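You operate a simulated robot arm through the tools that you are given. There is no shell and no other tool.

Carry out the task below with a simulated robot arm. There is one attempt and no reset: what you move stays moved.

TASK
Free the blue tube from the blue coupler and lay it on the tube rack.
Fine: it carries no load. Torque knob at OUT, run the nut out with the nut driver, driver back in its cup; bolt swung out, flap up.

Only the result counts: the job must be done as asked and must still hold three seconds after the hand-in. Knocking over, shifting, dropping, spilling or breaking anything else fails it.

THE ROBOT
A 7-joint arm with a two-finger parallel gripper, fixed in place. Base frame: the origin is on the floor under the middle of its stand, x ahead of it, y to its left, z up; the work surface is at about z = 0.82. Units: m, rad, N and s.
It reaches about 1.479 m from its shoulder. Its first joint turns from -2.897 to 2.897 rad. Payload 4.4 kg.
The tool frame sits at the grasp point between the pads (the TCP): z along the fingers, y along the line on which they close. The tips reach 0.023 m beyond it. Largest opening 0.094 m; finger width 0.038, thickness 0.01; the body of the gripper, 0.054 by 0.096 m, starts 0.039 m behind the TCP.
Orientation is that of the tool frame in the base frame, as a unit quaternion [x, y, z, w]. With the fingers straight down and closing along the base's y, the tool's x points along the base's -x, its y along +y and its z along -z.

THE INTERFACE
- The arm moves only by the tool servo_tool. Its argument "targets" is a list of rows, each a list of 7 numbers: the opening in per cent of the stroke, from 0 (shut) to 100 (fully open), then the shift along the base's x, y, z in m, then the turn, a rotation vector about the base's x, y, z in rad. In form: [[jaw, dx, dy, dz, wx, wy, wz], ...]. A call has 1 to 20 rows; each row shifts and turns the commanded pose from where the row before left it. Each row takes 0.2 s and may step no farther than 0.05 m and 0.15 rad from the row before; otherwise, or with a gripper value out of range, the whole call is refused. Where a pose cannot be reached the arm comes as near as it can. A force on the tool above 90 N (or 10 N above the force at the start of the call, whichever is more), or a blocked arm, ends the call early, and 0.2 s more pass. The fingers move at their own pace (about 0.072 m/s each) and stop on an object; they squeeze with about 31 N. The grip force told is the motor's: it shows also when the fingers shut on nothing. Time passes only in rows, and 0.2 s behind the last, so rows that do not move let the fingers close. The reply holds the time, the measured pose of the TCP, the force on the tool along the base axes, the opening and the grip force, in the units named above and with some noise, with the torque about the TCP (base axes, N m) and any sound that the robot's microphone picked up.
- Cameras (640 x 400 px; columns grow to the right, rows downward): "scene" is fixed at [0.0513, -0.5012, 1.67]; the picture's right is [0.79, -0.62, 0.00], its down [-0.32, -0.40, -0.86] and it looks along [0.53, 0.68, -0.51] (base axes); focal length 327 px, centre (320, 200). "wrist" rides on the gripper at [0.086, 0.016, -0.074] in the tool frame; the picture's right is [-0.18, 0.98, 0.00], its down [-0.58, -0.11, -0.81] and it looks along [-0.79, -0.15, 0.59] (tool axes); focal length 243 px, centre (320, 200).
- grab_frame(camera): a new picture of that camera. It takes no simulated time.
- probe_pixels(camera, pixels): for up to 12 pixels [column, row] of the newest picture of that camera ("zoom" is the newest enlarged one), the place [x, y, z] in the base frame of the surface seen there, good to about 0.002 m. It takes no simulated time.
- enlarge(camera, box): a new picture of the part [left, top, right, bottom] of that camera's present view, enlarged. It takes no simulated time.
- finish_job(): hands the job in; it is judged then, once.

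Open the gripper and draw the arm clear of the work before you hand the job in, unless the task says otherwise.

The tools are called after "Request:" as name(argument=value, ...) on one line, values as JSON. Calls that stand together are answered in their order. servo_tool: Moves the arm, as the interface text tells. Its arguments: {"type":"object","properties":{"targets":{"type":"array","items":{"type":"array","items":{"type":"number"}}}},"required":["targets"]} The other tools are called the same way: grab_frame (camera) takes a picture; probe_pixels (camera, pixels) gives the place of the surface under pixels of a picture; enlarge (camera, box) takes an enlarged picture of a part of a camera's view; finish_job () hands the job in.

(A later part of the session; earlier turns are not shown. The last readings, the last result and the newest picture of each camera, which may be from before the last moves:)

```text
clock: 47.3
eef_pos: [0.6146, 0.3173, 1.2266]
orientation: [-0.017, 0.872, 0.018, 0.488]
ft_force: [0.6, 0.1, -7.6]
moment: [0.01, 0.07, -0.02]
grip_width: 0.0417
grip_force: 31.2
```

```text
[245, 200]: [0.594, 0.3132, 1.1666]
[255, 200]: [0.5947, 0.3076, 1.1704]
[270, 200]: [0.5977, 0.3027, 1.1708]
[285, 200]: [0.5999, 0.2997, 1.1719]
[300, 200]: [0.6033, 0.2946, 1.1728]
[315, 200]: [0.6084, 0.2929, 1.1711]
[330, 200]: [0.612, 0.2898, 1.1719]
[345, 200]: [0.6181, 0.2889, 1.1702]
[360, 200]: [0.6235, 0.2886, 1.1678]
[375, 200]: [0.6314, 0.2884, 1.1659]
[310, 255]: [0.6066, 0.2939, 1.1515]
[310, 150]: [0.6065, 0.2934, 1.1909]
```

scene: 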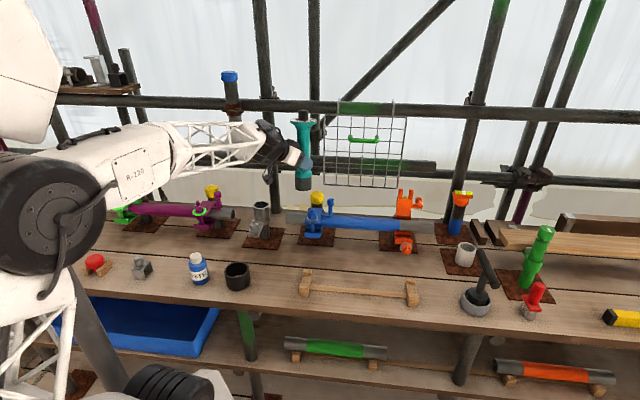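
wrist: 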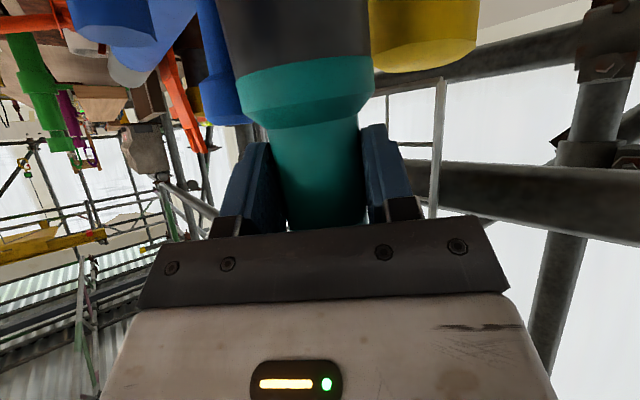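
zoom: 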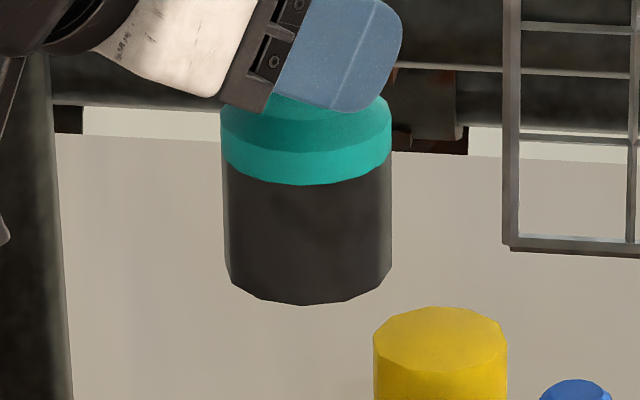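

Socket centre (0.622,0.3167), bottom ≈0.094 below TCP. I shift over the bolt axis (0.651,0.308) and descend to just above the stud.

Request:
servo_tool(targets=[[0, 0.0145, -0.0043, 0, 0, 0, 0], [0, 0.0145, -0.0044, 0, 0, 0, 0], [0, 0, 0, -0.03, 0, 0, 0], [0, 0, 0, -0.03, 0, 0, 0], [0, 0, 0, -0.015, 0, 0, 0], [0, 0, 0, 0, 0, 0, 0]])

Request:
enlarge(camera="scene", box=[284, 165, 344, 225])

Request:
probe_pixels(camera="zoom", pixels=[[262, 250], [272, 250], [285, 250], [300, 250], [312, 250], [325, 250], [340, 250], [355, 250], [312, 285], [310, 310]])

```text
clock: 48.7
eef_pos: [0.6434, 0.3073, 1.1516]
orientation: [-0.017, 0.873, 0.016, 0.488]
ft_force: [0.5, -0.6, -7.6]
moment: [-0.01, 0.08, 0.03]
grip_width: 0.0417
grip_force: 30.5
```

```text
6.67 times, centred on (314, 195) of scene
```

zoom: 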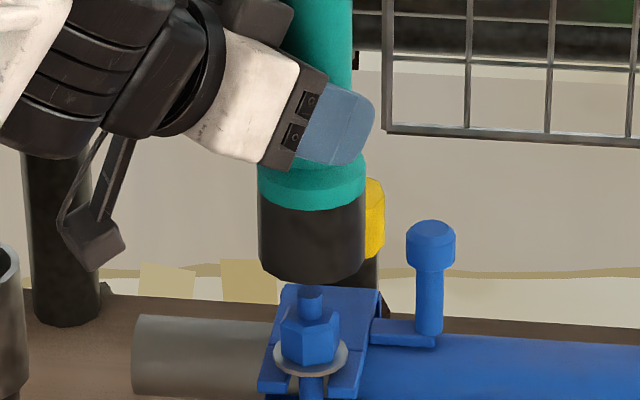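

```text
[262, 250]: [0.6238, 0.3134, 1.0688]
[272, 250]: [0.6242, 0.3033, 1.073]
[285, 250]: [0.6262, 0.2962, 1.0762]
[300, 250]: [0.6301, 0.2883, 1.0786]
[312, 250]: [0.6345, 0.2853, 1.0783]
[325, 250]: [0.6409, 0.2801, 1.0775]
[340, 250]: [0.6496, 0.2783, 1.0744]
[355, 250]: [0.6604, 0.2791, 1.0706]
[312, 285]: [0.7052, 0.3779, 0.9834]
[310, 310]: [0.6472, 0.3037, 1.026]
```

Aligned to within 1 mm; I trim and descend over the nut, slowing near contact (expected TCP ≈1.08).

Request:
servo_tool(targets=[[0, -0.0006, 0.0008, -0.015, 0, 0, 0], [0, 0, 0, -0.015, 0, 0, 0], [0, 0, 0, -0.01, 0, 0, 0], [0, 0, 0, -0.01, 0, 0, 0], [0, 0, 0, -0.01, 0, 0, 0], [0, 0, 0, -0.005, 0, 0, 0]])

```text
clock: 50.1
eef_pos: [0.6428, 0.3084, 1.0854]
orientation: [-0.016, 0.873, 0.016, 0.486]
ft_force: [0.9, 0.0, -7.7]
moment: [0.01, 0.05, -0.03]
grip_width: 0.0414
grip_force: 31.3
```

No contact yet at 1.0854. I go down in 2 mm steps until it seats.

Request:
servo_tool(targets=[[0, 0, 0, -0.002, 0, 0, 0], [0, 0, 0, -0.002, 0, 0, 0], [0, 0, 0, -0.002, 0, 0, 0], [0, 0, 0, 0, 0, 0, 0]])

```text
clock: 51.1
eef_pos: [0.6428, 0.3088, 1.0829]
orientation: [-0.016, 0.872, 0.017, 0.488]
ft_force: [2.7, -1.9, 2.1]
moment: [-0.14, -0.2, -0.03]
grip_width: 0.0413
grip_force: 31.0
```

Contact began (≈10 N press). I add press to about 30 N and hold for ~2 s, listening for the driver.

Request:
servo_tool(targets=[[0, 0, 0, -0.001, 0, 0, 0], [0, 0, 0, -0.001, 0, 0, 0], [0, 0, 0, 0, 0, 0, 0], [0, 0, 0, 0, 0, 0, 0], [0, 0, 0, 0, 0, 0, 0], [0, 0, 0, 0, 0, 0, 0]])

Request:
enlarge(camera="scene", box=[284, 165, 344, 225])

```text
clock: 52.5
eef_pos: [0.6425, 0.3091, 1.082]
orientation: [-0.016, 0.872, 0.017, 0.489]
ft_force: [-5.6, 3.0, 52.0]
moment: [-0.01, -0.32, 0.05]
grip_width: 0.0418
grip_force: 31.2
```

```text
6.67 times, centred on (314, 195) of scene
```

zoom: 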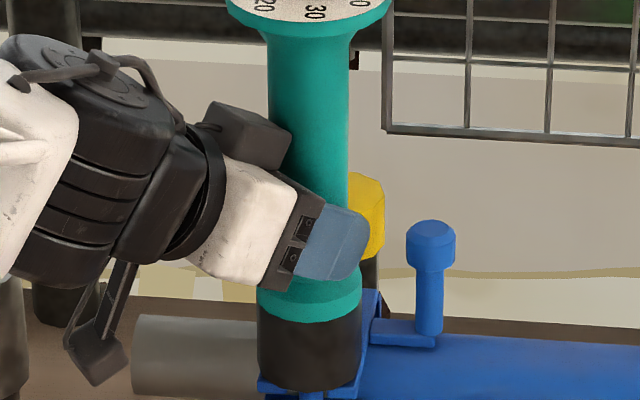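

Pressing 60 N now, without any sound. I ease off 1 mm and turn counter-clockwise by 0.3 rad to watch for changes in torque and height.

Request:
servo_tool(targets=[[0, 0, 0, 0.001, 0, 0, 0], [0, 0.0001, -0.0011, 0, 0, 0, 0.15], [0, 0.0002, -0.0011, 0, 0, 0, 0.15]])

```text
clock: 53.3
eef_pos: [0.6425, 0.3059, 1.0808]
orientation: [-0.147, 0.86, 0.09, 0.48]
ft_force: [1.4, -6.5, 51.4]
moment: [-0.3, -0.63, -0.14]
grip_width: 0.0415
grip_force: 31.1
```

I lift again to see the nut's state after this press and small turn.

Request:
servo_tool(targets=[[0, 0, 0, 0.02, 0, 0, 0], [0, 0, 0, 0.03, 0, 0, 0], [0, 0, 0, 0.03, 0, 0, 0], [0, 0, 0, 0, 0, 0, 0]])

Request:
enlarge(camera="scene", box=[300, 195, 332, 225])

```text
clock: 54.3
eef_pos: [0.6425, 0.3063, 1.1599]
orientation: [-0.147, 0.861, 0.089, 0.479]
ft_force: [0.1, -0.6, -7.9]
moment: [0.01, 0.08, -0.02]
grip_width: 0.0414
grip_force: 31.0
```

```text
13.33 times, centred on (316, 210) of scene
```

zoom: 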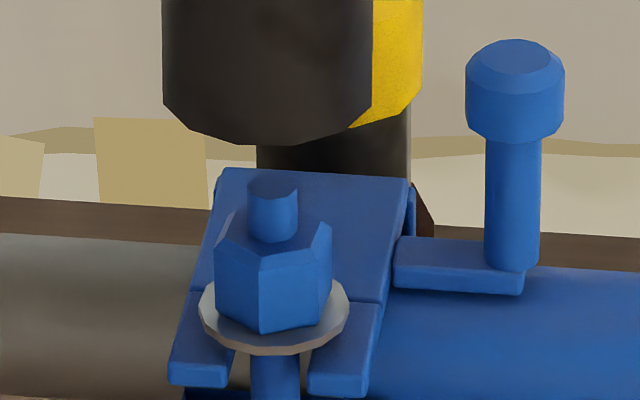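

The nut is unchanged from before, so it may already be at its run-out stop. I compare with the orange coupler's nut to see how far its stud protrudes.

Request:
enlarge(camera="scene", box=[390, 225, 420, 255])

Request:
probe_pixels(camera="zoom", pixels=[[330, 255], [335, 280], [320, 225], [300, 215], [290, 250], [350, 240], [245, 200], [355, 180], [270, 150], [260, 110], [320, 305], [300, 290]])

```text
13.33 times, centred on (405, 240) of scene
```

zoom: 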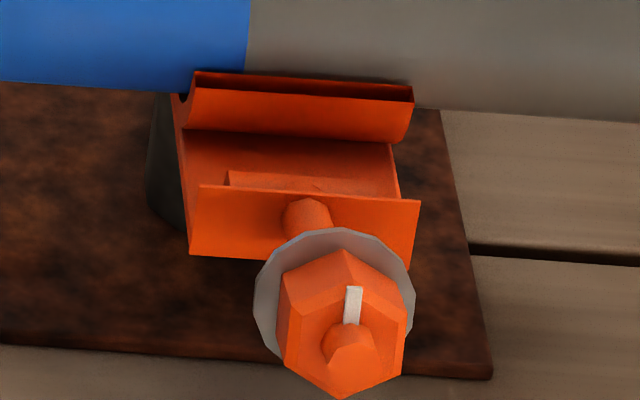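

```text
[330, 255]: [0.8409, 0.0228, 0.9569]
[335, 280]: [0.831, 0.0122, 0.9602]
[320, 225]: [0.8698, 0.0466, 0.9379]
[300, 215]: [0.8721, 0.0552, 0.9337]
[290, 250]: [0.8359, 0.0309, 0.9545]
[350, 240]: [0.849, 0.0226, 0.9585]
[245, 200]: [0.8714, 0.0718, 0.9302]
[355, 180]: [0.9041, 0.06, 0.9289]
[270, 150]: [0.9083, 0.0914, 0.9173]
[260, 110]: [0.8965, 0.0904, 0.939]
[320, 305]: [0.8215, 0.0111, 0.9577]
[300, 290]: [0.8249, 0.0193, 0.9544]
```

I probe the orange nut's stud tip, nut face and washer along its axis for the distances.

Request:
probe_pixels(camera="zoom", pixels=[[348, 340], [350, 365], [305, 330], [385, 335], [340, 310], [355, 295], [265, 290], [405, 270], [340, 385], [295, 350]])

```text
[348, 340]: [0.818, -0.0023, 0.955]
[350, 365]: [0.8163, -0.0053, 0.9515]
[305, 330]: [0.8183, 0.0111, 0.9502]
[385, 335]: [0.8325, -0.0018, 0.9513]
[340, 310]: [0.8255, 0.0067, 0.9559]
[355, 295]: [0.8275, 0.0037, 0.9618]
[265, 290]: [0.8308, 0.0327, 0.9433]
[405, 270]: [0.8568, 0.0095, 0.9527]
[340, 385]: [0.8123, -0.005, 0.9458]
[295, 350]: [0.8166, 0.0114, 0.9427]
```

Orange's stud protrudes only ~8 mm beyond its nut, so I measure the blue nut's top face now for comparison.

Request:
enlarge(camera="scene", box=[303, 200, 329, 226])

Request:
probe_pixels(camera="zoom", pixels=[[225, 200], [235, 190], [255, 215], [290, 215], [310, 190], [262, 205], [262, 120], [285, 115], [180, 290], [340, 290], [262, 335], [262, 300]])

```text
15.38 times, centred on (316, 213) of scene
```

zoom: 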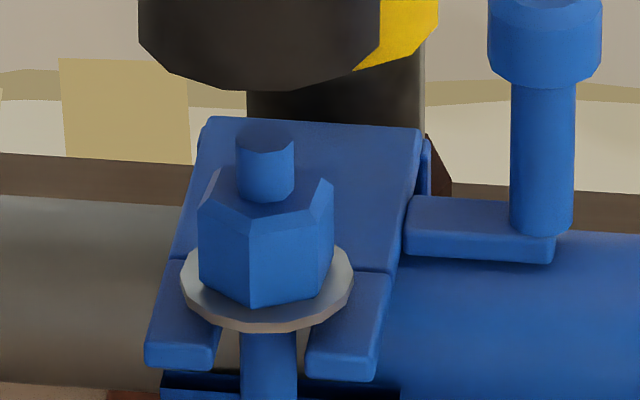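

```text
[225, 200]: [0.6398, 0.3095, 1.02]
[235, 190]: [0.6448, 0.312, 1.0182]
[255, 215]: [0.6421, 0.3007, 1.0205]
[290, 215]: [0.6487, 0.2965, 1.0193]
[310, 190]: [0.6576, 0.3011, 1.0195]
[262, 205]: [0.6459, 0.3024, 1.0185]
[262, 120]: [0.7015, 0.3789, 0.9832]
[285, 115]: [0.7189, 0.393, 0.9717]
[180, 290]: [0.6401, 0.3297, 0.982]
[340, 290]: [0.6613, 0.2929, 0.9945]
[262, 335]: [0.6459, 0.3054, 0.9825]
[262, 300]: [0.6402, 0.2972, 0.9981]
```

Blue nut top is now at 1.0195 (was 1.0145), with the hex turned ~21° modulo 60°, i.e. the powered driver ran it partly; the second seating likely had the hex out of phase. I seat again here and turn slowly while pressing lightly to find the hex.

Request:
servo_tool(targets=[[0, 0.001, 0, -0.025, 0, 0, 0], [0, 0, 0, -0.025, 0, 0, 0], [0, 0, 0, -0.015, 0, 0, 0], [0, 0, 0, -0.008, 0, 0, 0], [0, 0, 0, -0.003, 0, 0, 0], [0, 0, 0, 0, 0, 0, 0]])

```text
clock: 55.7
eef_pos: [0.6429, 0.3051, 1.0839]
orientation: [-0.146, 0.861, 0.089, 0.479]
ft_force: [-0.6, 0.5, -7.9]
moment: [-0.03, 0.06, 0.02]
grip_width: 0.0414
grip_force: 31.3
```

Request:
servo_tool(targets=[[0, 0, 0, -0.0015, 0, 0, 0], [0, 0, 0, -0.0015, 0, 0, 0], [0, 0, 0, 0, 0, 0, 0]])

```text
clock: 56.5
eef_pos: [0.6433, 0.3074, 1.082]
orientation: [-0.146, 0.86, 0.09, 0.481]
ft_force: [-0.6, 1.4, 6.0]
moment: [0.04, -0.11, -0.01]
grip_width: 0.0416
grip_force: 30.8
```

Light contact (14 N press). I turn counter-clockwise in 0.08 rad steps with the light press, watching force and height.

Request:
servo_tool(targets=[[0, 0.0001, -0.0006, -0.0005, 0, 0, 0.08], [0, 0.0002, -0.0006, 0, 0, 0, 0.08]])

Request:
servo_tool(targets=[[0, 0.0002, -0.0006, -0.0003, 0, 0, 0.08], [0, 0.0002, -0.0006, 0, 0, 0, 0.08]])

Request:
servo_tool(targets=[[0, 0, 0, 0, 0, 0, 0], [0, 0, 0, 0, 0, 0, 0], [0, 0, 0, 0, 0, 0, 0]])

```text
clock: 57.1
eef_pos: [0.6362, 0.3004, 1.1086]
orientation: [-0.213, 0.836, 0.13, 0.489]
ft_force: [2.1, -0.2, -16.2]
moment: [0.05, -0.08, 0.01]
grip_width: 0.0419
grip_force: 31.1
```

```text
clock: 57.7
eef_pos: [0.6446, 0.3036, 1.0831]
orientation: [-0.283, 0.825, 0.166, 0.461]
ft_force: [-2.4, 1.4, 8.0]
moment: [0.29, -0.11, 0.0]
grip_width: 0.0414
grip_force: 30.8
```

```text
clock: 58.5
eef_pos: [0.6451, 0.3041, 1.0833]
orientation: [-0.282, 0.825, 0.166, 0.461]
ft_force: [-3.7, 3.9, 41.2]
moment: [0.39, -0.31, 0.13]
grip_width: 0.0416
grip_force: 31.2
```

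There was a momentary arm-configuration swing (TCP rose ~25 mm and came back) near this yaw. I look at the scene to verify the driver's still seated and fine.

Request:
grab_frame(camera="scene")

Request:
enlarge(camera="scene", box=[264, 135, 364, 235])

```text
taken
```

scene: 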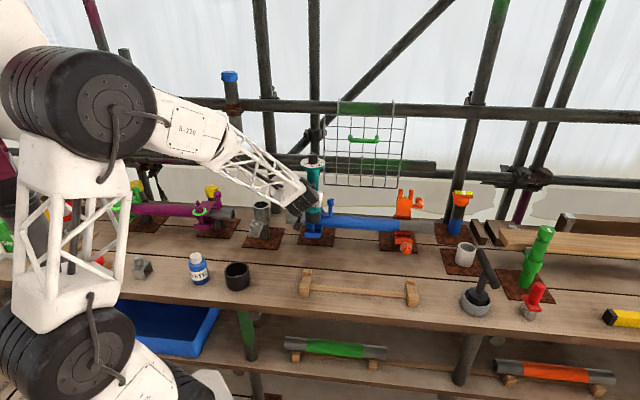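

```text
4.00 times, centred on (314, 185) of scene
```

zoom: 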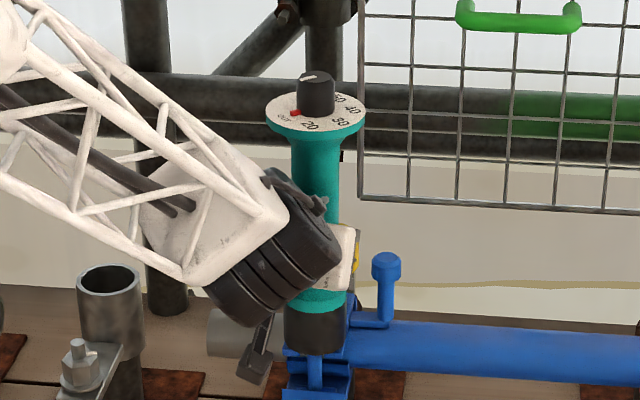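

Driver still seated; the arm is back in its natural configuration (yaw ≈39°). I ease the press and continue turning counter-clockwise slowly.

Request:
servo_tool(targets=[[0, 0.0002, -0.0006, 0.001, 0, 0, 0.08], [0, 0.0003, -0.0006, 0, 0, 0, 0.08], [0, 0, 0, 0, 0, 0, 0]])

Request:
servo_tool(targets=[[0, 0.0003, -0.0006, 0, 0, 0, 0.08], [0, 0.0003, -0.0005, 0, 0, 0, 0.08], [0, 0, 0, 0, 0, 0, 0]])

```text
clock: 59.3
eef_pos: [0.6459, 0.3027, 1.081]
orientation: [-0.346, 0.801, 0.2, 0.445]
ft_force: [16.8, -13.6, 44.7]
moment: [-0.22, -1.27, -0.21]
grip_width: 0.0414
grip_force: 30.7
```

```text
clock: 60.1
eef_pos: [0.6449, 0.3021, 1.0818]
orientation: [-0.41, 0.771, 0.236, 0.427]
ft_force: [4.6, -1.7, 43.6]
moment: [0.31, -0.78, -0.09]
grip_width: 0.0413
grip_force: 30.7
```

I lift again to check whether the nut has advanced this time.

Request:
servo_tool(targets=[[0, 0, 0, 0.02, 0, 0, 0], [0, 0, 0, 0.03, 0, 0, 0], [0, 0, 0, 0.03, 0, 0, 0], [0, 0, 0, 0, 0, 0, 0]])

Request:
enlarge(camera="scene", box=[300, 195, 332, 225])

```text
clock: 61.1
eef_pos: [0.6461, 0.3011, 1.1602]
orientation: [-0.41, 0.771, 0.236, 0.427]
ft_force: [1.1, 0.3, -6.8]
moment: [-0.06, 0.04, 0.03]
grip_width: 0.0417
grip_force: 31.1
```

```text
13.33 times, centred on (316, 210) of scene
```

zoom: 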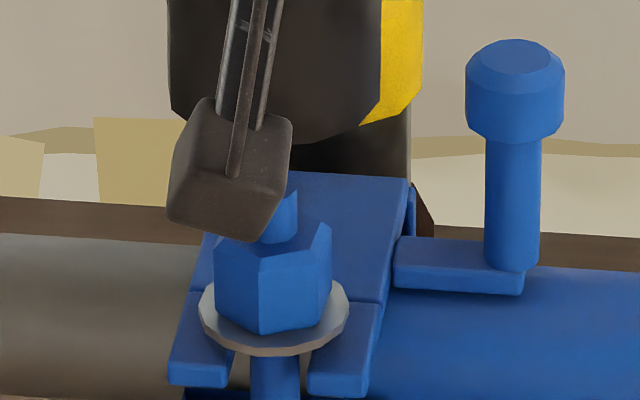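

The nut is unchanged by further turning: it is run out to its stop (stud protrusion ~14 mm, similar to orange's ~12 mm). I now lift and carry the driver back toward its cup at (0.3475,0.344), yawing +33° to approach along +y as before.

Request:
servo_tool(targets=[[0, 0, 0, 0.045, 0, 0, 0], [0, 0, 0, 0.045, 0, 0, 0], [0, -0.03, 0.0035, 0, 0, 0, 0.058], [0, -0.03, 0.0035, 0, 0, 0, 0.058], [0, -0.03, 0.0035, 0, 0, 0, 0.058], [0, -0.03, 0.0035, 0, 0, 0, 0.058], [0, 0, 0, 0, 0, 0, 0]])

Request:
grab_frame(camera="scene")

```text
clock: 62.7
eef_pos: [0.5245, 0.3156, 1.2502]
orientation: [-0.497, 0.718, 0.284, 0.397]
ft_force: [0.1, -0.3, -8.0]
moment: [-0.06, 0.06, 0.03]
grip_width: 0.0412
grip_force: 31.2
```

```text
taken
```

scene: 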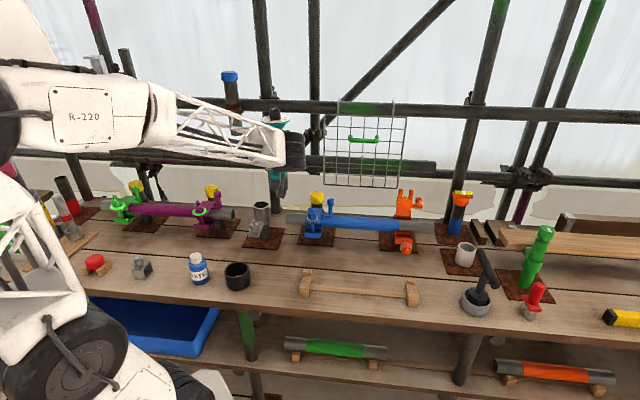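

All objects are in place and the arm tracks well. I continue to above the cup.

Request:
servo_tool(targets=[[0, -0.0297, 0.0035, 0, 0, 0, 0.0573], [0, -0.0297, 0.0035, 0, 0, 0, 0.0573], [0, -0.0297, 0.0035, 0, 0, 0, 0.0573], [0, -0.0297, 0.0035, 0, 0, 0, 0.0573], [0, -0.0297, 0.0035, 0, 0, 0, 0.0573], [0, -0.0297, 0.0035, 0, 0, 0, 0.0573], [0, 0, 0, 0, 0, 0, 0]])

Request:
grab_frame(camera="scene")

Request:
grab_frame(camera="wrist")

```text
clock: 64.3
eef_pos: [0.3473, 0.336, 1.2515]
orientation: [-0.611, 0.623, 0.347, 0.343]
ft_force: [0.7, 0.3, -8.5]
moment: [-0.05, 0.0, 0.01]
grip_width: 0.0416
grip_force: 30.8
```

```text
taken
```

scene: 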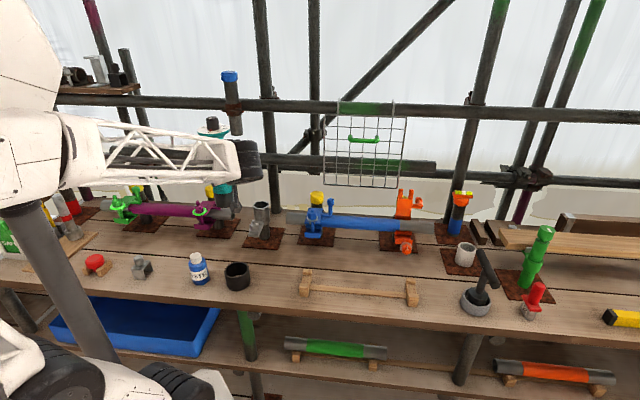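

```text
taken
```

wrist: 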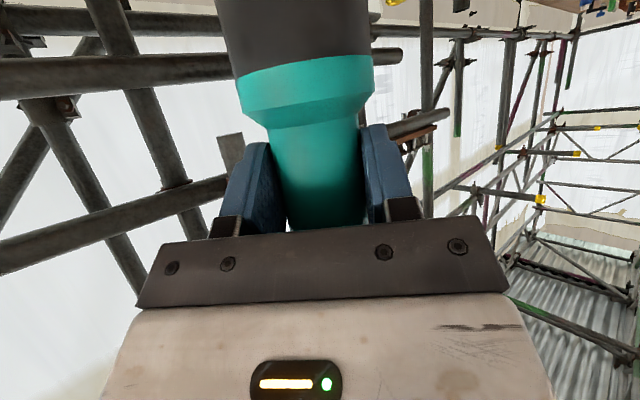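

The pose is as planned above the cup. I lower to put the socket ~2.5 cm above the cup rim and then measure the alignment.

Request:
servo_tool(targets=[[0, 0, 0, -0.04, 0, 0, 0], [0, 0, 0, -0.04, 0, 0, 0], [0, 0, 0, -0.04, 0, 0, 0], [0, 0, 0, -0.04, 0, 0, 0], [0, 0, 0, -0.04, 0, 0, 0], [0, 0, 0, -0.04, 0, 0, 0], [0, 0, 0, 0, 0, 0, 0]])

Request:
grab_frame(camera="scene")

Request:
enlarge(camera="scene", box=[197, 210, 277, 300])

Request:
grab_frame(camera="wrist")

```text
clock: 65.9
eef_pos: [0.3477, 0.3388, 1.01]
orientation: [-0.612, 0.623, 0.347, 0.342]
ft_force: [0.0, 0.6, -8.6]
moment: [-0.05, 0.01, -0.01]
grip_width: 0.0414
grip_force: 31.2
```

```text
taken
```

scene: 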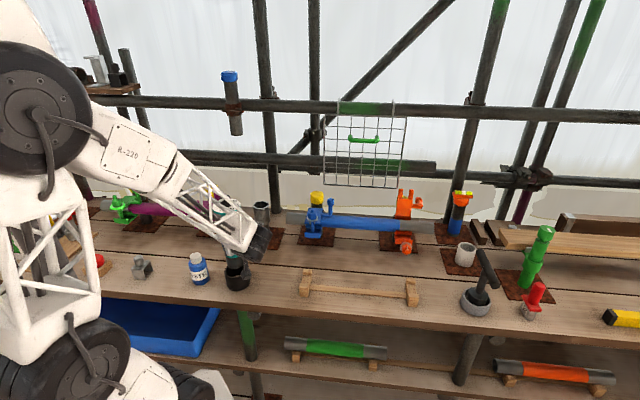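

```text
4.44 times, centred on (237, 255) of scene
```

zoom: 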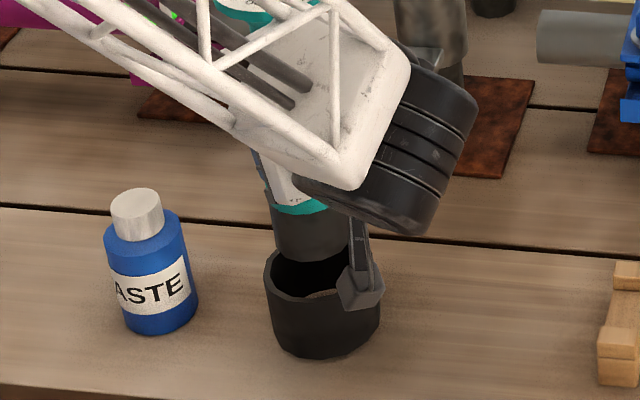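

```text
taken
```

wrist: 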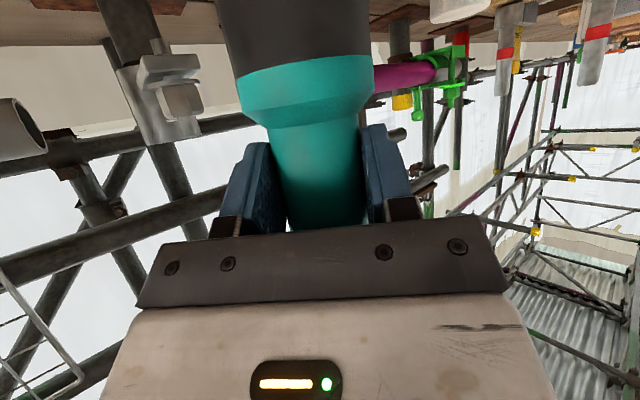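

The socket hangs just above the cup. I probe both the socket surface and the cup's rim to compare their centres.

Request:
enlarge(camera="scene", box=[217, 240, 257, 295])

Request:
probe_pixels(camera="zoom", pixels=[[258, 130], [270, 130], [285, 130], [300, 130], [320, 130], [340, 130], [320, 160], [350, 130]])

Request:
probe_pixels(camera="zoom", pixels=[[245, 180], [250, 165], [247, 200], [260, 222], [290, 237], [320, 242], [350, 238], [380, 228], [400, 205], [245, 240], [320, 300], [405, 240]])

```text
7.27 times, centred on (237, 268) of scene
```

zoom: 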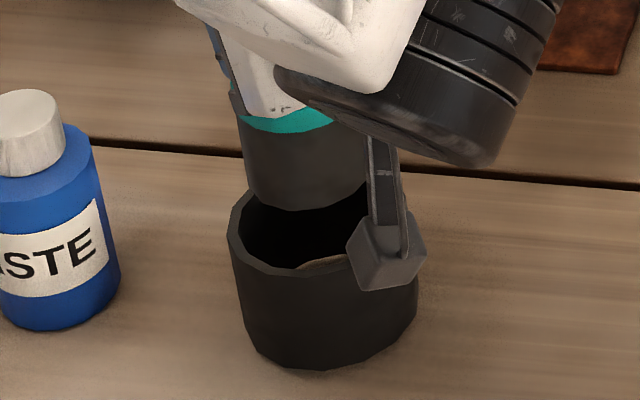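

```text
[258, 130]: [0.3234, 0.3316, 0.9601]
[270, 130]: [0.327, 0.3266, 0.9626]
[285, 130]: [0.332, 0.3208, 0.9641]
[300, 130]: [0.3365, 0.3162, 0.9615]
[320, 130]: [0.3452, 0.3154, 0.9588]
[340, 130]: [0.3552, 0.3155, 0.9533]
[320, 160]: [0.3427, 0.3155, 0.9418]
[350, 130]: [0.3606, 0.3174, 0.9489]
```

```text
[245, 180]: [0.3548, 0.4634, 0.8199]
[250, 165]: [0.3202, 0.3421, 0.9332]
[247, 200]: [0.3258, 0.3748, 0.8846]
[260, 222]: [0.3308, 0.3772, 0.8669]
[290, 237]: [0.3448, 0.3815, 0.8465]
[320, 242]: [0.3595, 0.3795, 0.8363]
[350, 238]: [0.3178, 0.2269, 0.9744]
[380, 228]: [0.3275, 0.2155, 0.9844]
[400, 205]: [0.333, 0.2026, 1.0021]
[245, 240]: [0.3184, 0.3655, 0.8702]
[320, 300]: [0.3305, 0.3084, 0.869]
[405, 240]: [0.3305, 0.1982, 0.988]
```

Cup centre (0.348,0.346) with inner radius ≈0.0356; socket centre (0.349,0.3435). I shift (−1,+2.5) mm and lower into the cup, slowing near the floor.

Request:
servo_tool(targets=[[0, -0.001, 0.0025, -0.015, 0, 0, 0], [0, 0, 0, -0.02, 0, 0, 0], [0, 0, 0, -0.02, 0, 0, 0], [0, 0, 0, -0.015, 0, 0, 0], [0, 0, 0, -0.008, 0, 0, 0]])

```text
clock: 67.1
eef_pos: [0.3455, 0.3392, 0.9333]
orientation: [-0.612, 0.623, 0.347, 0.342]
ft_force: [0.6, -0.8, -8.4]
moment: [-0.06, -0.01, 0.0]
grip_width: 0.0415
grip_force: 30.8
```

Request:
servo_tool(targets=[[0, 0, 0, -0.004, 0, 0, 0], [0, 0, 0, -0.003, 0, 0, 0], [0, 0, 0, -0.002, 0, 0, 0]])

Request:
enlarge(camera="scene", box=[197, 210, 277, 300])

```text
clock: 67.9
eef_pos: [0.3468, 0.3385, 0.9241]
orientation: [-0.612, 0.623, 0.347, 0.343]
ft_force: [0.1, -0.1, -8.2]
moment: [-0.05, 0.02, 0.05]
grip_width: 0.0416
grip_force: 31.4
```

```text
4.44 times, centred on (237, 255) of scene
```

zoom: 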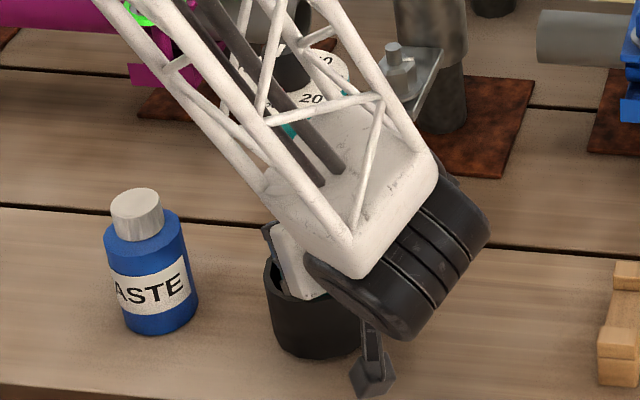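

No contact yet at 0.924. I go on in 1.5 mm steps until the driver touches the cup floor.

Request:
servo_tool(targets=[[0, 0, 0, -0.002, 0, 0, 0], [0, 0, 0, -0.002, 0, 0, 0], [0, 0, 0, 0, 0, 0, 0]])

```text
clock: 68.7
eef_pos: [0.3472, 0.3394, 0.9204]
orientation: [-0.612, 0.622, 0.347, 0.343]
ft_force: [11.2, -0.3, -7.6]
moment: [-0.07, -0.71, -0.05]
grip_width: 0.0416
grip_force: 31.1
```

A side force of 11 N appears, located ~6 cm below TCP: the socket is touching a snug part of the cup on the −x side. I shift +x by 1.5 mm to centre it.

Request:
servo_tool(targets=[[0, 0.0015, 0, 0, 0, 0, 0], [0, 0, 0, 0, 0, 0, 0]])

```text
clock: 69.3
eef_pos: [0.3464, 0.3399, 0.9206]
orientation: [-0.613, 0.622, 0.347, 0.342]
ft_force: [-21.4, 4.5, 14.7]
moment: [0.65, 0.99, 0.36]
grip_width: 0.0415
grip_force: 31.5
```

Now it rests on the floor (22 N) with a slight side load the other way. I move back −0.8 mm in x and up slightly to relax before releasing.

Request:
servo_tool(targets=[[0, -0.0008, 0, 0.0008, 0, 0, 0], [0, 0, 0, 0, 0, 0, 0]])

```text
clock: 69.9
eef_pos: [0.3465, 0.3392, 0.9205]
orientation: [-0.612, 0.623, 0.347, 0.342]
ft_force: [-2.5, 9.4, -8.6]
moment: [0.53, 0.14, 0.09]
grip_width: 0.0416
grip_force: 31.4
```

Side load nearly gone (9 N in y). I nudge +y by 0.6 mm, set down by 1 mm and check.

Request:
servo_tool(targets=[[0, 0, 0.0006, -0.0008, 0, 0, 0], [0, 0, 0, 0, 0, 0, 0]])

```text
clock: 70.5
eef_pos: [0.3474, 0.3395, 0.9207]
orientation: [-0.611, 0.623, 0.346, 0.344]
ft_force: [-0.4, -12.3, 3.3]
moment: [-0.89, -0.18, 0.16]
grip_width: 0.0418
grip_force: 31.1
```

The driver sits on the cup floor. I open the gripper.

Request:
servo_tool(targets=[[50, 0, 0, 0, 0, 0, 0], [60, 0, 0, 0, 0, 0, 0], [80, 0, 0, 0, 0, 0, 0], [100, 0, 0, 0, 0, 0, 0], [100, 0, 0, 0, 0, 0, 0], [100, 0, 0, 0, 0, 0, 0]])

Request:
grab_frame(camera="wrist")

```text
clock: 71.9
eef_pos: [0.3455, 0.3396, 0.9205]
orientation: [-0.611, 0.623, 0.347, 0.343]
ft_force: [0.2, -0.4, 0.4]
moment: [0.01, 0.01, -0.02]
grip_width: 0.094
grip_force: 0.1
```

```text
taken
```

wrist: 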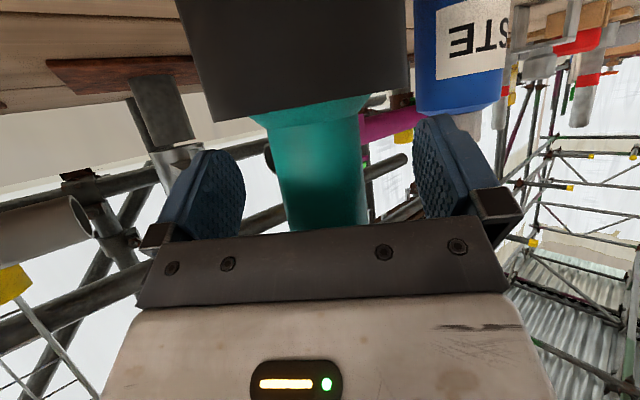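

Released cleanly with zero forces. I retreat straight back in −y and then rise.

Request:
servo_tool(targets=[[100, 0, -0.03, 0, 0, 0, 0], [100, 0, -0.03, 0, 0, 0, 0], [100, 0, -0.03, 0, 0, 0, 0], [100, 0, -0.03, 0, 0, 0, 0], [100, 0, -0.02, 0.02, 0, 0, 0], [100, 0, 0, 0.05, 0, 0, 0], [100, 0, 0, 0.05, 0, 0, 0], [100, 0, 0, 0.05, 0, 0, 0], [100, 0, 0, 0.05, 0, 0, 0], [100, 0, 0, 0.05, 0, 0, 0]])

Request:
grab_frame(camera="scene")

```text
clock: 74.1
eef_pos: [0.3455, 0.1981, 1.1923]
orientation: [-0.611, 0.623, 0.347, 0.342]
ft_force: [-0.7, 0.8, -0.4]
moment: [0.0, 0.01, 0.02]
grip_width: 0.0942
grip_force: 0.0
```

```text
taken
```

scene: 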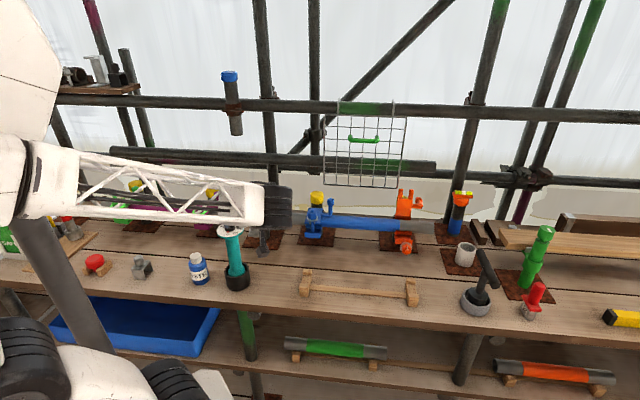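

The driver stands in its cup. Next, the bolt: I reorient the gripper to point straight down (closing along the tube direction), close it, and move above a point behind the nut, to push the bolt out toward the robot.

Request:
servo_tool(targets=[[100, 0.01, 0, 0.02, -0.1456, 0, 0], [100, 0.02, 0, 0.02, -0.1456, 0, 0], [100, 0.02, 0, 0.02, -0.1456, 0, 0], [100, 0.02, 0, 0.01, -0.1456, 0, 0], [100, 0.02, 0, 0, -0.1456, 0, 0], [100, 0.02, 0, 0, -0.1456, 0, 0], [100, 0.02, 0, 0, -0.1459, 0, 0], [100, 0, 0, 0, 0, 0, 0]])

Request:
servo_tool(targets=[[60, 0.025, 0.015, 0, 0, 0, -0.129], [40, 0.025, 0.015, 0, 0, 0, -0.129], [20, 0.025, 0.015, 0, 0, 0, -0.129], [0, 0.025, 0.015, 0, 0, 0, -0.129], [0, 0.025, 0.015, 0, 0, 0, -0.129], [0, 0.025, 0.015, 0, 0, 0, -0.129], [0, 0, 0, 0, 0, 0, 0]])

```text
clock: 75.9
eef_pos: [0.4562, 0.1947, 1.2582]
orientation: [-0.696, 0.706, 0.104, 0.085]
ft_force: [0.6, -0.1, -0.6]
moment: [0.02, 0.05, 0.02]
grip_width: 0.094
grip_force: 0.1
out of reach, approached as far as the arm can: row 6, 7
```

```text
clock: 77.5
eef_pos: [0.5392, 0.2409, 1.2012]
orientation: [-0.511, 0.847, 0.095, 0.114]
ft_force: [-0.1, -0.4, -0.2]
moment: [0.0, -0.02, 0.0]
grip_width: 0.0
grip_force: 31.1
out of reach, approached as far as the arm can: row 2, 3, 4, 5, 6
```

The arm hit a joint limit in this configuration (tilt stuck ~17°). I look at the scene to understand the arm posture.

Request:
grab_frame(camera="scene")

Request:
grab_frame(camera="wrist")

```text
taken
```

scene: 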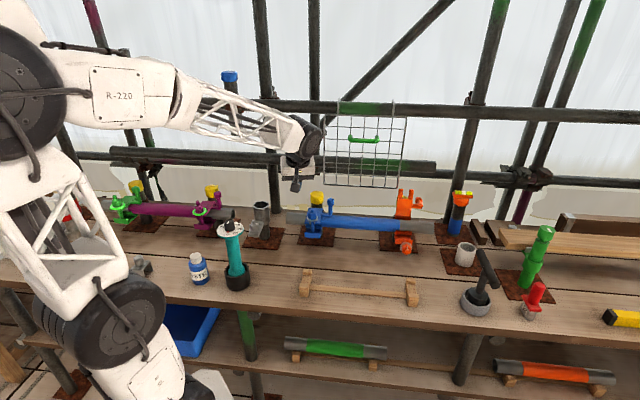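

```text
taken
```

wrist: 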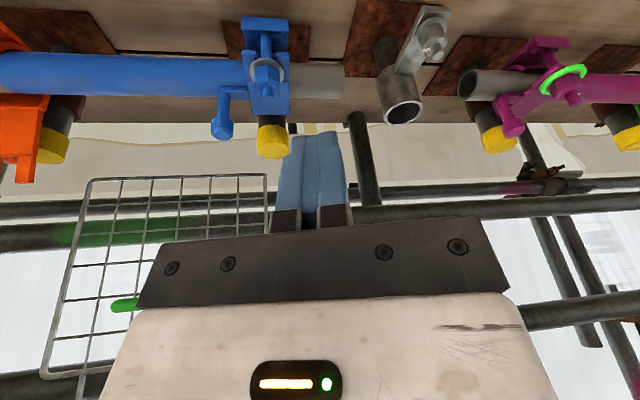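

The gripper is tilted ~17° toward +y. I raise, extend outward toward the coupler and correct the tilt in small steps, hoping the limit relaxes farther out.

Request:
servo_tool(targets=[[0, 0.02, 0.01, 0.03, 0, 0, 0], [0, 0.03, 0.01, 0.03, 0, 0, 0], [0, 0.03, 0.015, 0.01, -0.07, 0.024, 0], [0, 0.03, 0.015, 0, -0.07, 0.024, 0], [0, 0.02, 0.015, 0, -0.07, 0.024, 0], [0, 0, 0, 0, -0.07, 0.024, 0], [0, 0, 0, 0, 0, 0, 0]])

```text
clock: 79.1
eef_pos: [0.6678, 0.2939, 1.2262]
orientation: [-0.513, 0.849, 0.119, 0.052]
ft_force: [0.7, 0.6, -0.4]
moment: [0.0, -0.01, 0.0]
grip_width: 0.0003
grip_force: 30.7
out of reach, approached as far as the arm can: row 2, 3, 4, 5, 6
```

Still limited by a joint. I go back toward the initial home pose (0.786,−0.035,1.418, tool straight down), which should restore the natural configuration.

Request:
servo_tool(targets=[[0, 0.015, -0.03, 0.03, 0, 0, -0.1], [0, 0.015, -0.04, 0.025, 0, 0, -0.13], [0, 0.015, -0.04, 0.025, 0, 0, -0.13], [0, 0.015, -0.04, 0.025, 0, 0, -0.13], [0, 0.015, -0.04, 0.025, 0, 0, -0.13], [0, 0.015, -0.04, 0.025, 0, 0, -0.13], [0, 0.015, -0.04, 0.02, 0, 0, -0.13], [0, 0.013, -0.04, 0.015, 0, 0, -0.13], [0, 0, 0, 0, 0, 0, 0]])

Request:
grab_frame(camera="scene")

```text
clock: 81.1
eef_pos: [0.769, 0.0142, 1.361]
orientation: [-0.104, 0.982, 0.117, 0.109]
ft_force: [1.1, 0.4, -0.4]
moment: [0.01, 0.01, -0.03]
grip_width: 0.0
grip_force: 30.9
out of reach, approached as far as the arm can: row 2, 3, 5, 6, 8
```

```text
taken
```

scene: 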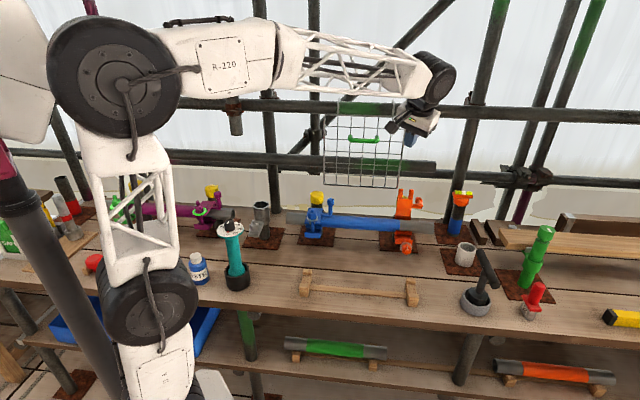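

The arm looks like its starting posture again, with an 18° tilt remaining. I correct the tilt now in three steps.

Request:
servo_tool(targets=[[0, 0, 0, 0, -0.086, 0.064, 0], [0, 0, 0, 0, -0.086, 0.064, 0], [0, 0, 0, 0, -0.085, 0.065, 0], [0, 0, 0, 0, 0, 0, 0]])

```text
clock: 82.1
eef_pos: [0.765, 0.0043, 1.3506]
orientation: [-0.105, 0.985, 0.13, 0.048]
ft_force: [-0.7, 0.4, 0.0]
moment: [-0.01, 0.0, 0.0]
grip_width: 0.0001
grip_force: 31.0
out of reach, approached as far as the arm can: row 1, 2, 3
```

A roll of ~15° toward +y remains (elbow out of its natural plane). I probe the arm's shoulder, elbow and wrist positions to understand the posture.

Request:
probe_pixels(camera="scene", pixels=[[147, 303], [125, 85], [110, 50], [437, 80], [220, 65], [140, 230], [60, 80], [300, 50], [160, 380]])

Request:
grab_frame(camera="wrist")

```text
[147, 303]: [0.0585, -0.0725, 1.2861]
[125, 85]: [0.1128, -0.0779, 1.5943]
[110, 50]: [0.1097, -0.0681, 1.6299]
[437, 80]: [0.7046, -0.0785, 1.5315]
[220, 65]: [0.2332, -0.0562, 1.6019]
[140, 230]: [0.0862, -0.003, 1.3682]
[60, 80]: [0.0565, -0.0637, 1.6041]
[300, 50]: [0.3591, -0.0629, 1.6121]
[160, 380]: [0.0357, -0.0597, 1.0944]
```

```text
taken
```

wrist: 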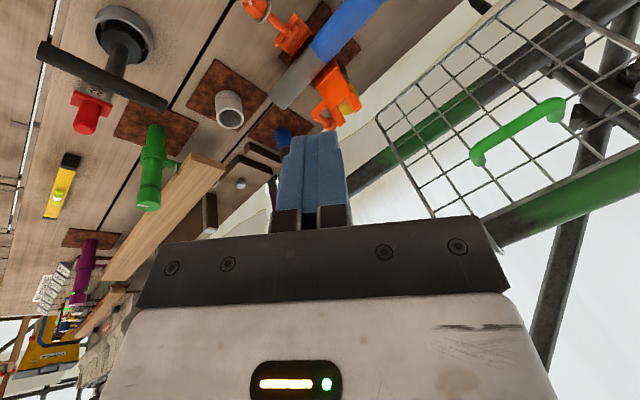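

The stuck 14–15° roll equals π−2.897: the forearm-roll joint is at its limit in a flipped wrist configuration (from passing the wrist singularity earlier). I undo the flip high above free space: first tilt the tool toward +y (30° below horizontal), then sweep it through forward to −y.

Request:
servo_tool(targets=[[0, -0.01, 0, 0, 0.1295, 0, 0], [0, -0.01, 0, 0, 0.1295, 0, 0], [0, -0.01, 0, 0, 0.1295, 0, 0], [0, -0.01, 0, 0, 0.1295, 0, 0], [0, -0.01, 0, 0, 0.1295, 0, 0], [0, -0.01, 0, 0, 0.1295, 0, 0], [0, 0, 0, 0, 0, 0, 0]])

```text
clock: 83.7
eef_pos: [0.7049, 0.002, 1.3505]
orientation: [-0.08, 0.862, 0.493, 0.085]
ft_force: [0.8, 0.2, -0.8]
moment: [-0.01, 0.0, 0.02]
grip_width: 0.0
grip_force: 31.3
```

The tool now points +y, 30° down, with no limits. I sweep it clockwise about the vertical, first to near the forward direction.

Request:
servo_tool(targets=[[0, 0, 0, 0, 0, 0, -0.15], [0, 0, 0, 0, 0, 0, -0.15], [0, 0, 0, 0, 0, 0, -0.15], [0, 0, 0, 0, 0, 0, -0.15], [0, 0, 0, 0, 0, 0, -0.15], [0, 0, 0, 0, 0, 0, -0.15], [0, 0, 0, 0, 0, 0, -0.15]])

Request:
grab_frame(camera="scene")

```text
clock: 85.3
eef_pos: [0.7068, 0.002, 1.3228]
orientation: [0.363, 0.785, 0.386, 0.322]
ft_force: [0.1, -0.3, 0.3]
moment: [0.0, 0.01, -0.02]
grip_width: 0.0001
grip_force: 30.9
out of reach, approached as far as the arm can: row 7
```

```text
taken
```

scene: 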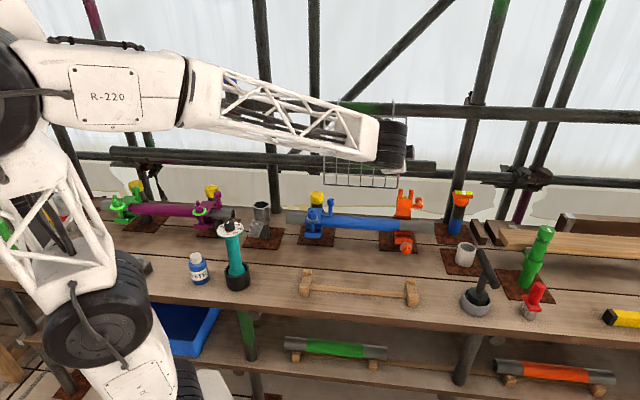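

A joint (flange roll) limits again at azimuth 25°. I roll the tool about its own axis by −1.35 rad, back to the earlier "camera below" attitude, to free that joint.

Request:
servo_tool(targets=[[0, 0, 0, 0, -0.118, -0.056, 0.0744], [0, 0, 0, 0, -0.118, -0.056, 0.0744], [0, 0, 0, 0, -0.118, -0.056, 0.0744], [0, 0, 0, 0, -0.118, -0.056, 0.0744], [0, 0, 0, 0, -0.118, -0.056, 0.0744], [0, 0, 0, 0, -0.118, -0.056, 0.0744], [0, 0, 0, 0, -0.118, -0.056, 0.0744], [0, 0, 0, 0, -0.118, -0.056, 0.0744], [0, 0, 0, 0, -0.118, -0.056, 0.0744], [0, 0, 0, 0, 0, 0, 0]])

```text
clock: 87.5
eef_pos: [0.7068, 0.0029, 1.3243]
orientation: [-0.208, 0.839, 0.098, 0.493]
ft_force: [0.7, 0.2, 0.0]
moment: [0.0, 0.01, -0.02]
grip_width: 0.0001
grip_force: 30.6
```

Roll is done without limits. I continue the sweep clockwise through the forward direction toward −y.

Request:
servo_tool(targets=[[0, 0, 0, 0, 0, 0, -0.15], [0, 0, 0, 0, 0, 0, -0.15], [0, 0, 0, 0, 0, 0, -0.15], [0, 0, 0, 0, 0, 0, -0.15], [0, 0, 0, 0, 0, 0, -0.15], [0, 0, 0, 0, 0, 0, -0.15], [0, 0, 0, 0, 0, 0, 0]])

Request:
grab_frame(camera="scene")

```text
clock: 89.1
eef_pos: [0.7068, 0.003, 1.3236]
orientation: [0.178, 0.847, -0.126, 0.485]
ft_force: [1.0, 0.0, 0.4]
moment: [0.01, -0.03, -0.02]
grip_width: 0.0
grip_force: 30.6
out of reach, approached as far as the arm can: row 3, 4
```

```text
taken
```

scene: 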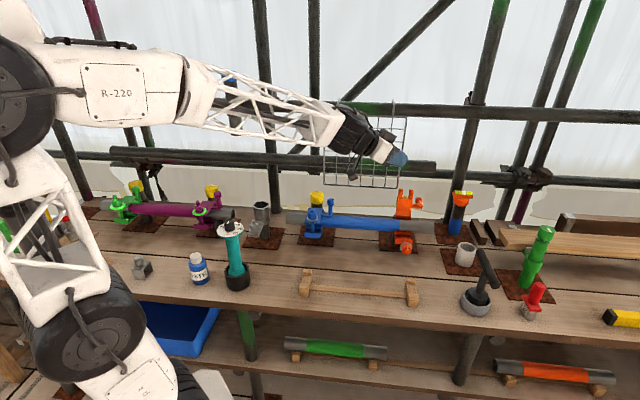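

Passed through the singular direction; the tool now points −26° in azimuth. I bring it down to vertical and see whether the limit is gone.

Request:
servo_tool(targets=[[0, 0, 0, 0, 0.0667, 0.1343, 0], [0, 0, 0, 0, 0.0667, 0.1343, 0], [0, 0, 0, 0, 0.0667, 0.1343, 0], [0, 0, 0, 0, 0.0667, 0.1343, 0], [0, 0, 0, 0, 0.0667, 0.1343, 0], [0, 0, 0, 0, 0.0667, 0.1343, 0], [0, 0, 0, 0, 0.0667, 0.1343, 0], [0, 0, 0, 0, 0, 0, 0]])

```text
clock: 90.9
eef_pos: [0.7082, 0.004, 1.3233]
orientation: [0.206, 0.979, -0.001, 0.002]
ft_force: [-0.6, -0.1, -0.7]
moment: [0.0, 0.01, -0.03]
grip_width: 0.0
grip_force: 31.3
```

Natural configuration restored: the tool points straight down without limits. I now move above a point ~4.5 cm behind the nut (0.683,0.340), yawing +1.2 rad so the fingers close along the tube.

Request:
servo_tool(targets=[[0, -0.003, 0.042, -0.01, 0, 0, 0.15], [0, -0.003, 0.042, -0.02, 0, 0, 0.15], [0, -0.003, 0.042, -0.02, 0, 0, 0.15], [0, -0.003, 0.042, -0.02, 0, 0, 0.15], [0, -0.003, 0.042, -0.02, 0, 0, 0.15], [0, -0.003, 0.042, -0.02, 0, 0, 0.15], [0, -0.003, 0.042, -0.02, 0, 0, 0.15], [0, -0.004, 0.042, -0.01, 0, 0, 0.15], [0, 0, 0, 0, 0, 0, 0]])

Request:
enlarge(camera="scene", box=[264, 115, 384, 235])

Request:
grab_frame(camera="wrist")

```text
clock: 92.9
eef_pos: [0.6807, 0.3394, 1.1843]
orientation: [-0.384, 0.923, 0.001, 0.002]
ft_force: [0.2, 0.2, -0.4]
moment: [0.03, 0.0, 0.01]
grip_width: 0.0
grip_force: 31.6
```

```text
3.33 times, centred on (324, 175) of scene
```

zoom: 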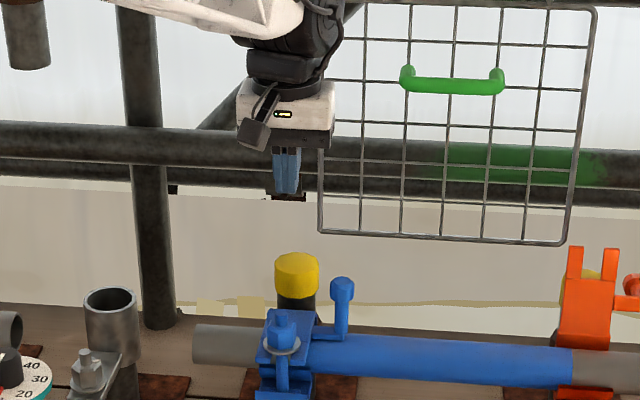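

```text
taken
```

wrist: 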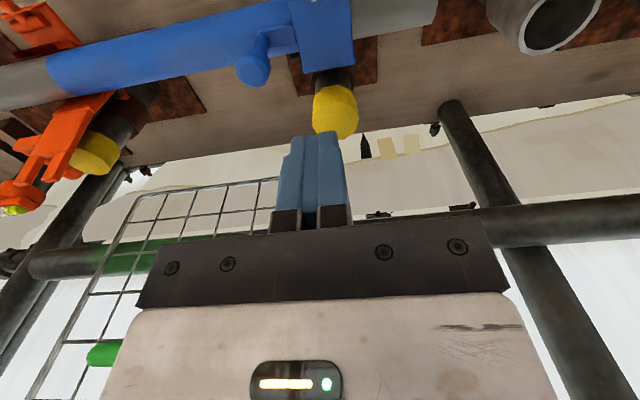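

The closed fingers are right above the spot behind the nut. I probe the heights of the yellow cap, lever and nut once more to confirm clearances for descending.

Request:
probe_pixels(camera="zoom", pixels=[[297, 258], [297, 265], [342, 282], [282, 315], [282, 335], [285, 190], [275, 190], [297, 190]])

```text
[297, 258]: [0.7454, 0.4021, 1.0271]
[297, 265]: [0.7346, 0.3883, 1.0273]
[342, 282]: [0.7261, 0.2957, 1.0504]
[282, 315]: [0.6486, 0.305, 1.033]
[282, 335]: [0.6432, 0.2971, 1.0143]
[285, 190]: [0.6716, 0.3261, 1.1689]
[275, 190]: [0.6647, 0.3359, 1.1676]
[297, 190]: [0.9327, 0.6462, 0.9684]
```

Clearances are fine. I lower the closed fingers behind the nut to tip height ≈1.006.

Request:
servo_tool(targets=[[0, 0.002, 0.001, -0.04, 0, 0, 0], [0, 0, 0, -0.04, 0, 0, 0], [0, 0, 0, -0.04, 0, 0, 0], [0, 0, 0, -0.025, 0, 0, 0], [0, 0, 0, -0.01, 0, 0, 0], [0, 0, 0, 0, 0, 0, 0]])

Request:
enlarge(camera="scene", box=[284, 165, 354, 235])

```text
clock: 94.3
eef_pos: [0.6851, 0.339, 1.0277]
orientation: [-0.383, 0.924, 0.001, 0.001]
ft_force: [0.4, -0.1, -0.1]
moment: [0.01, 0.02, -0.01]
grip_width: 0.0
grip_force: 31.2
```

```text
5.71 times, centred on (319, 200) of scene
```

zoom: 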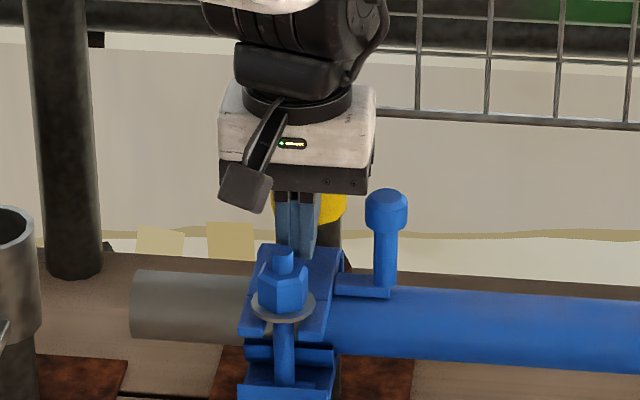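

Fingers are behind and aligned with the nut. I push toward the robot along (−0.711,−0.703) in small steps, watching the force.

Request:
servo_tool(targets=[[0, -0.0057, -0.0056, 0, 0, 0, 0], [0, -0.0057, -0.0056, 0, 0, 0, 0], [0, -0.0057, -0.0056, 0, 0, 0, 0], [0, -0.0057, -0.0056, 0, 0, 0, 0]])

Request:
enlarge(camera="scene", box=[284, 165, 354, 235])

```text
clock: 95.3
eef_pos: [0.6613, 0.318, 1.0285]
orientation: [-0.383, 0.924, 0.001, 0.001]
ft_force: [0.1, 0.0, 0.3]
moment: [-0.03, 0.0, 0.03]
grip_width: 0.0
grip_force: 31.3
```

```text
5.71 times, centred on (319, 200) of scene
```

zoom: 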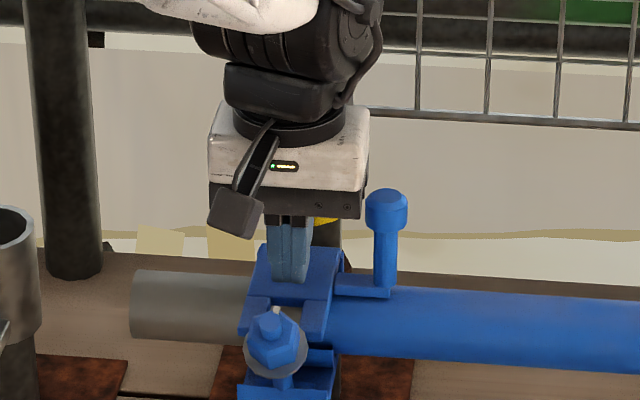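

The bolt is swinging out freely. I probe where the nut is now to finish swinging it to its stop.

Request:
probe_pixels(camera="zoom", pixels=[[270, 325], [272, 350], [285, 385], [260, 345], [300, 345], [285, 275], [305, 270], [265, 362]])

Request:
enlarge(camera="scene", box=[290, 205, 340, 245])

```text
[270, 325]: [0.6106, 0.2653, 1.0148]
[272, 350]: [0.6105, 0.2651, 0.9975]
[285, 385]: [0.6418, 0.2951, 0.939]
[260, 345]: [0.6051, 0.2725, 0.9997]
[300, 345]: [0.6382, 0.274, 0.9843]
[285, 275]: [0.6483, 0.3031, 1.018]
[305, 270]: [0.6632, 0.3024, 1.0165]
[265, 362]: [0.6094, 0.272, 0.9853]
```

```text
10.00 times, centred on (315, 225) of scene
```

zoom: 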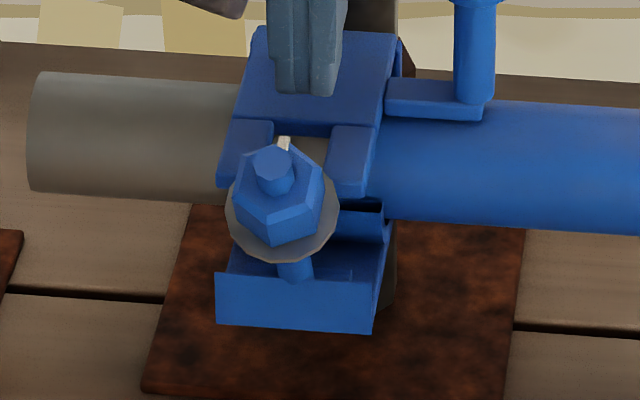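

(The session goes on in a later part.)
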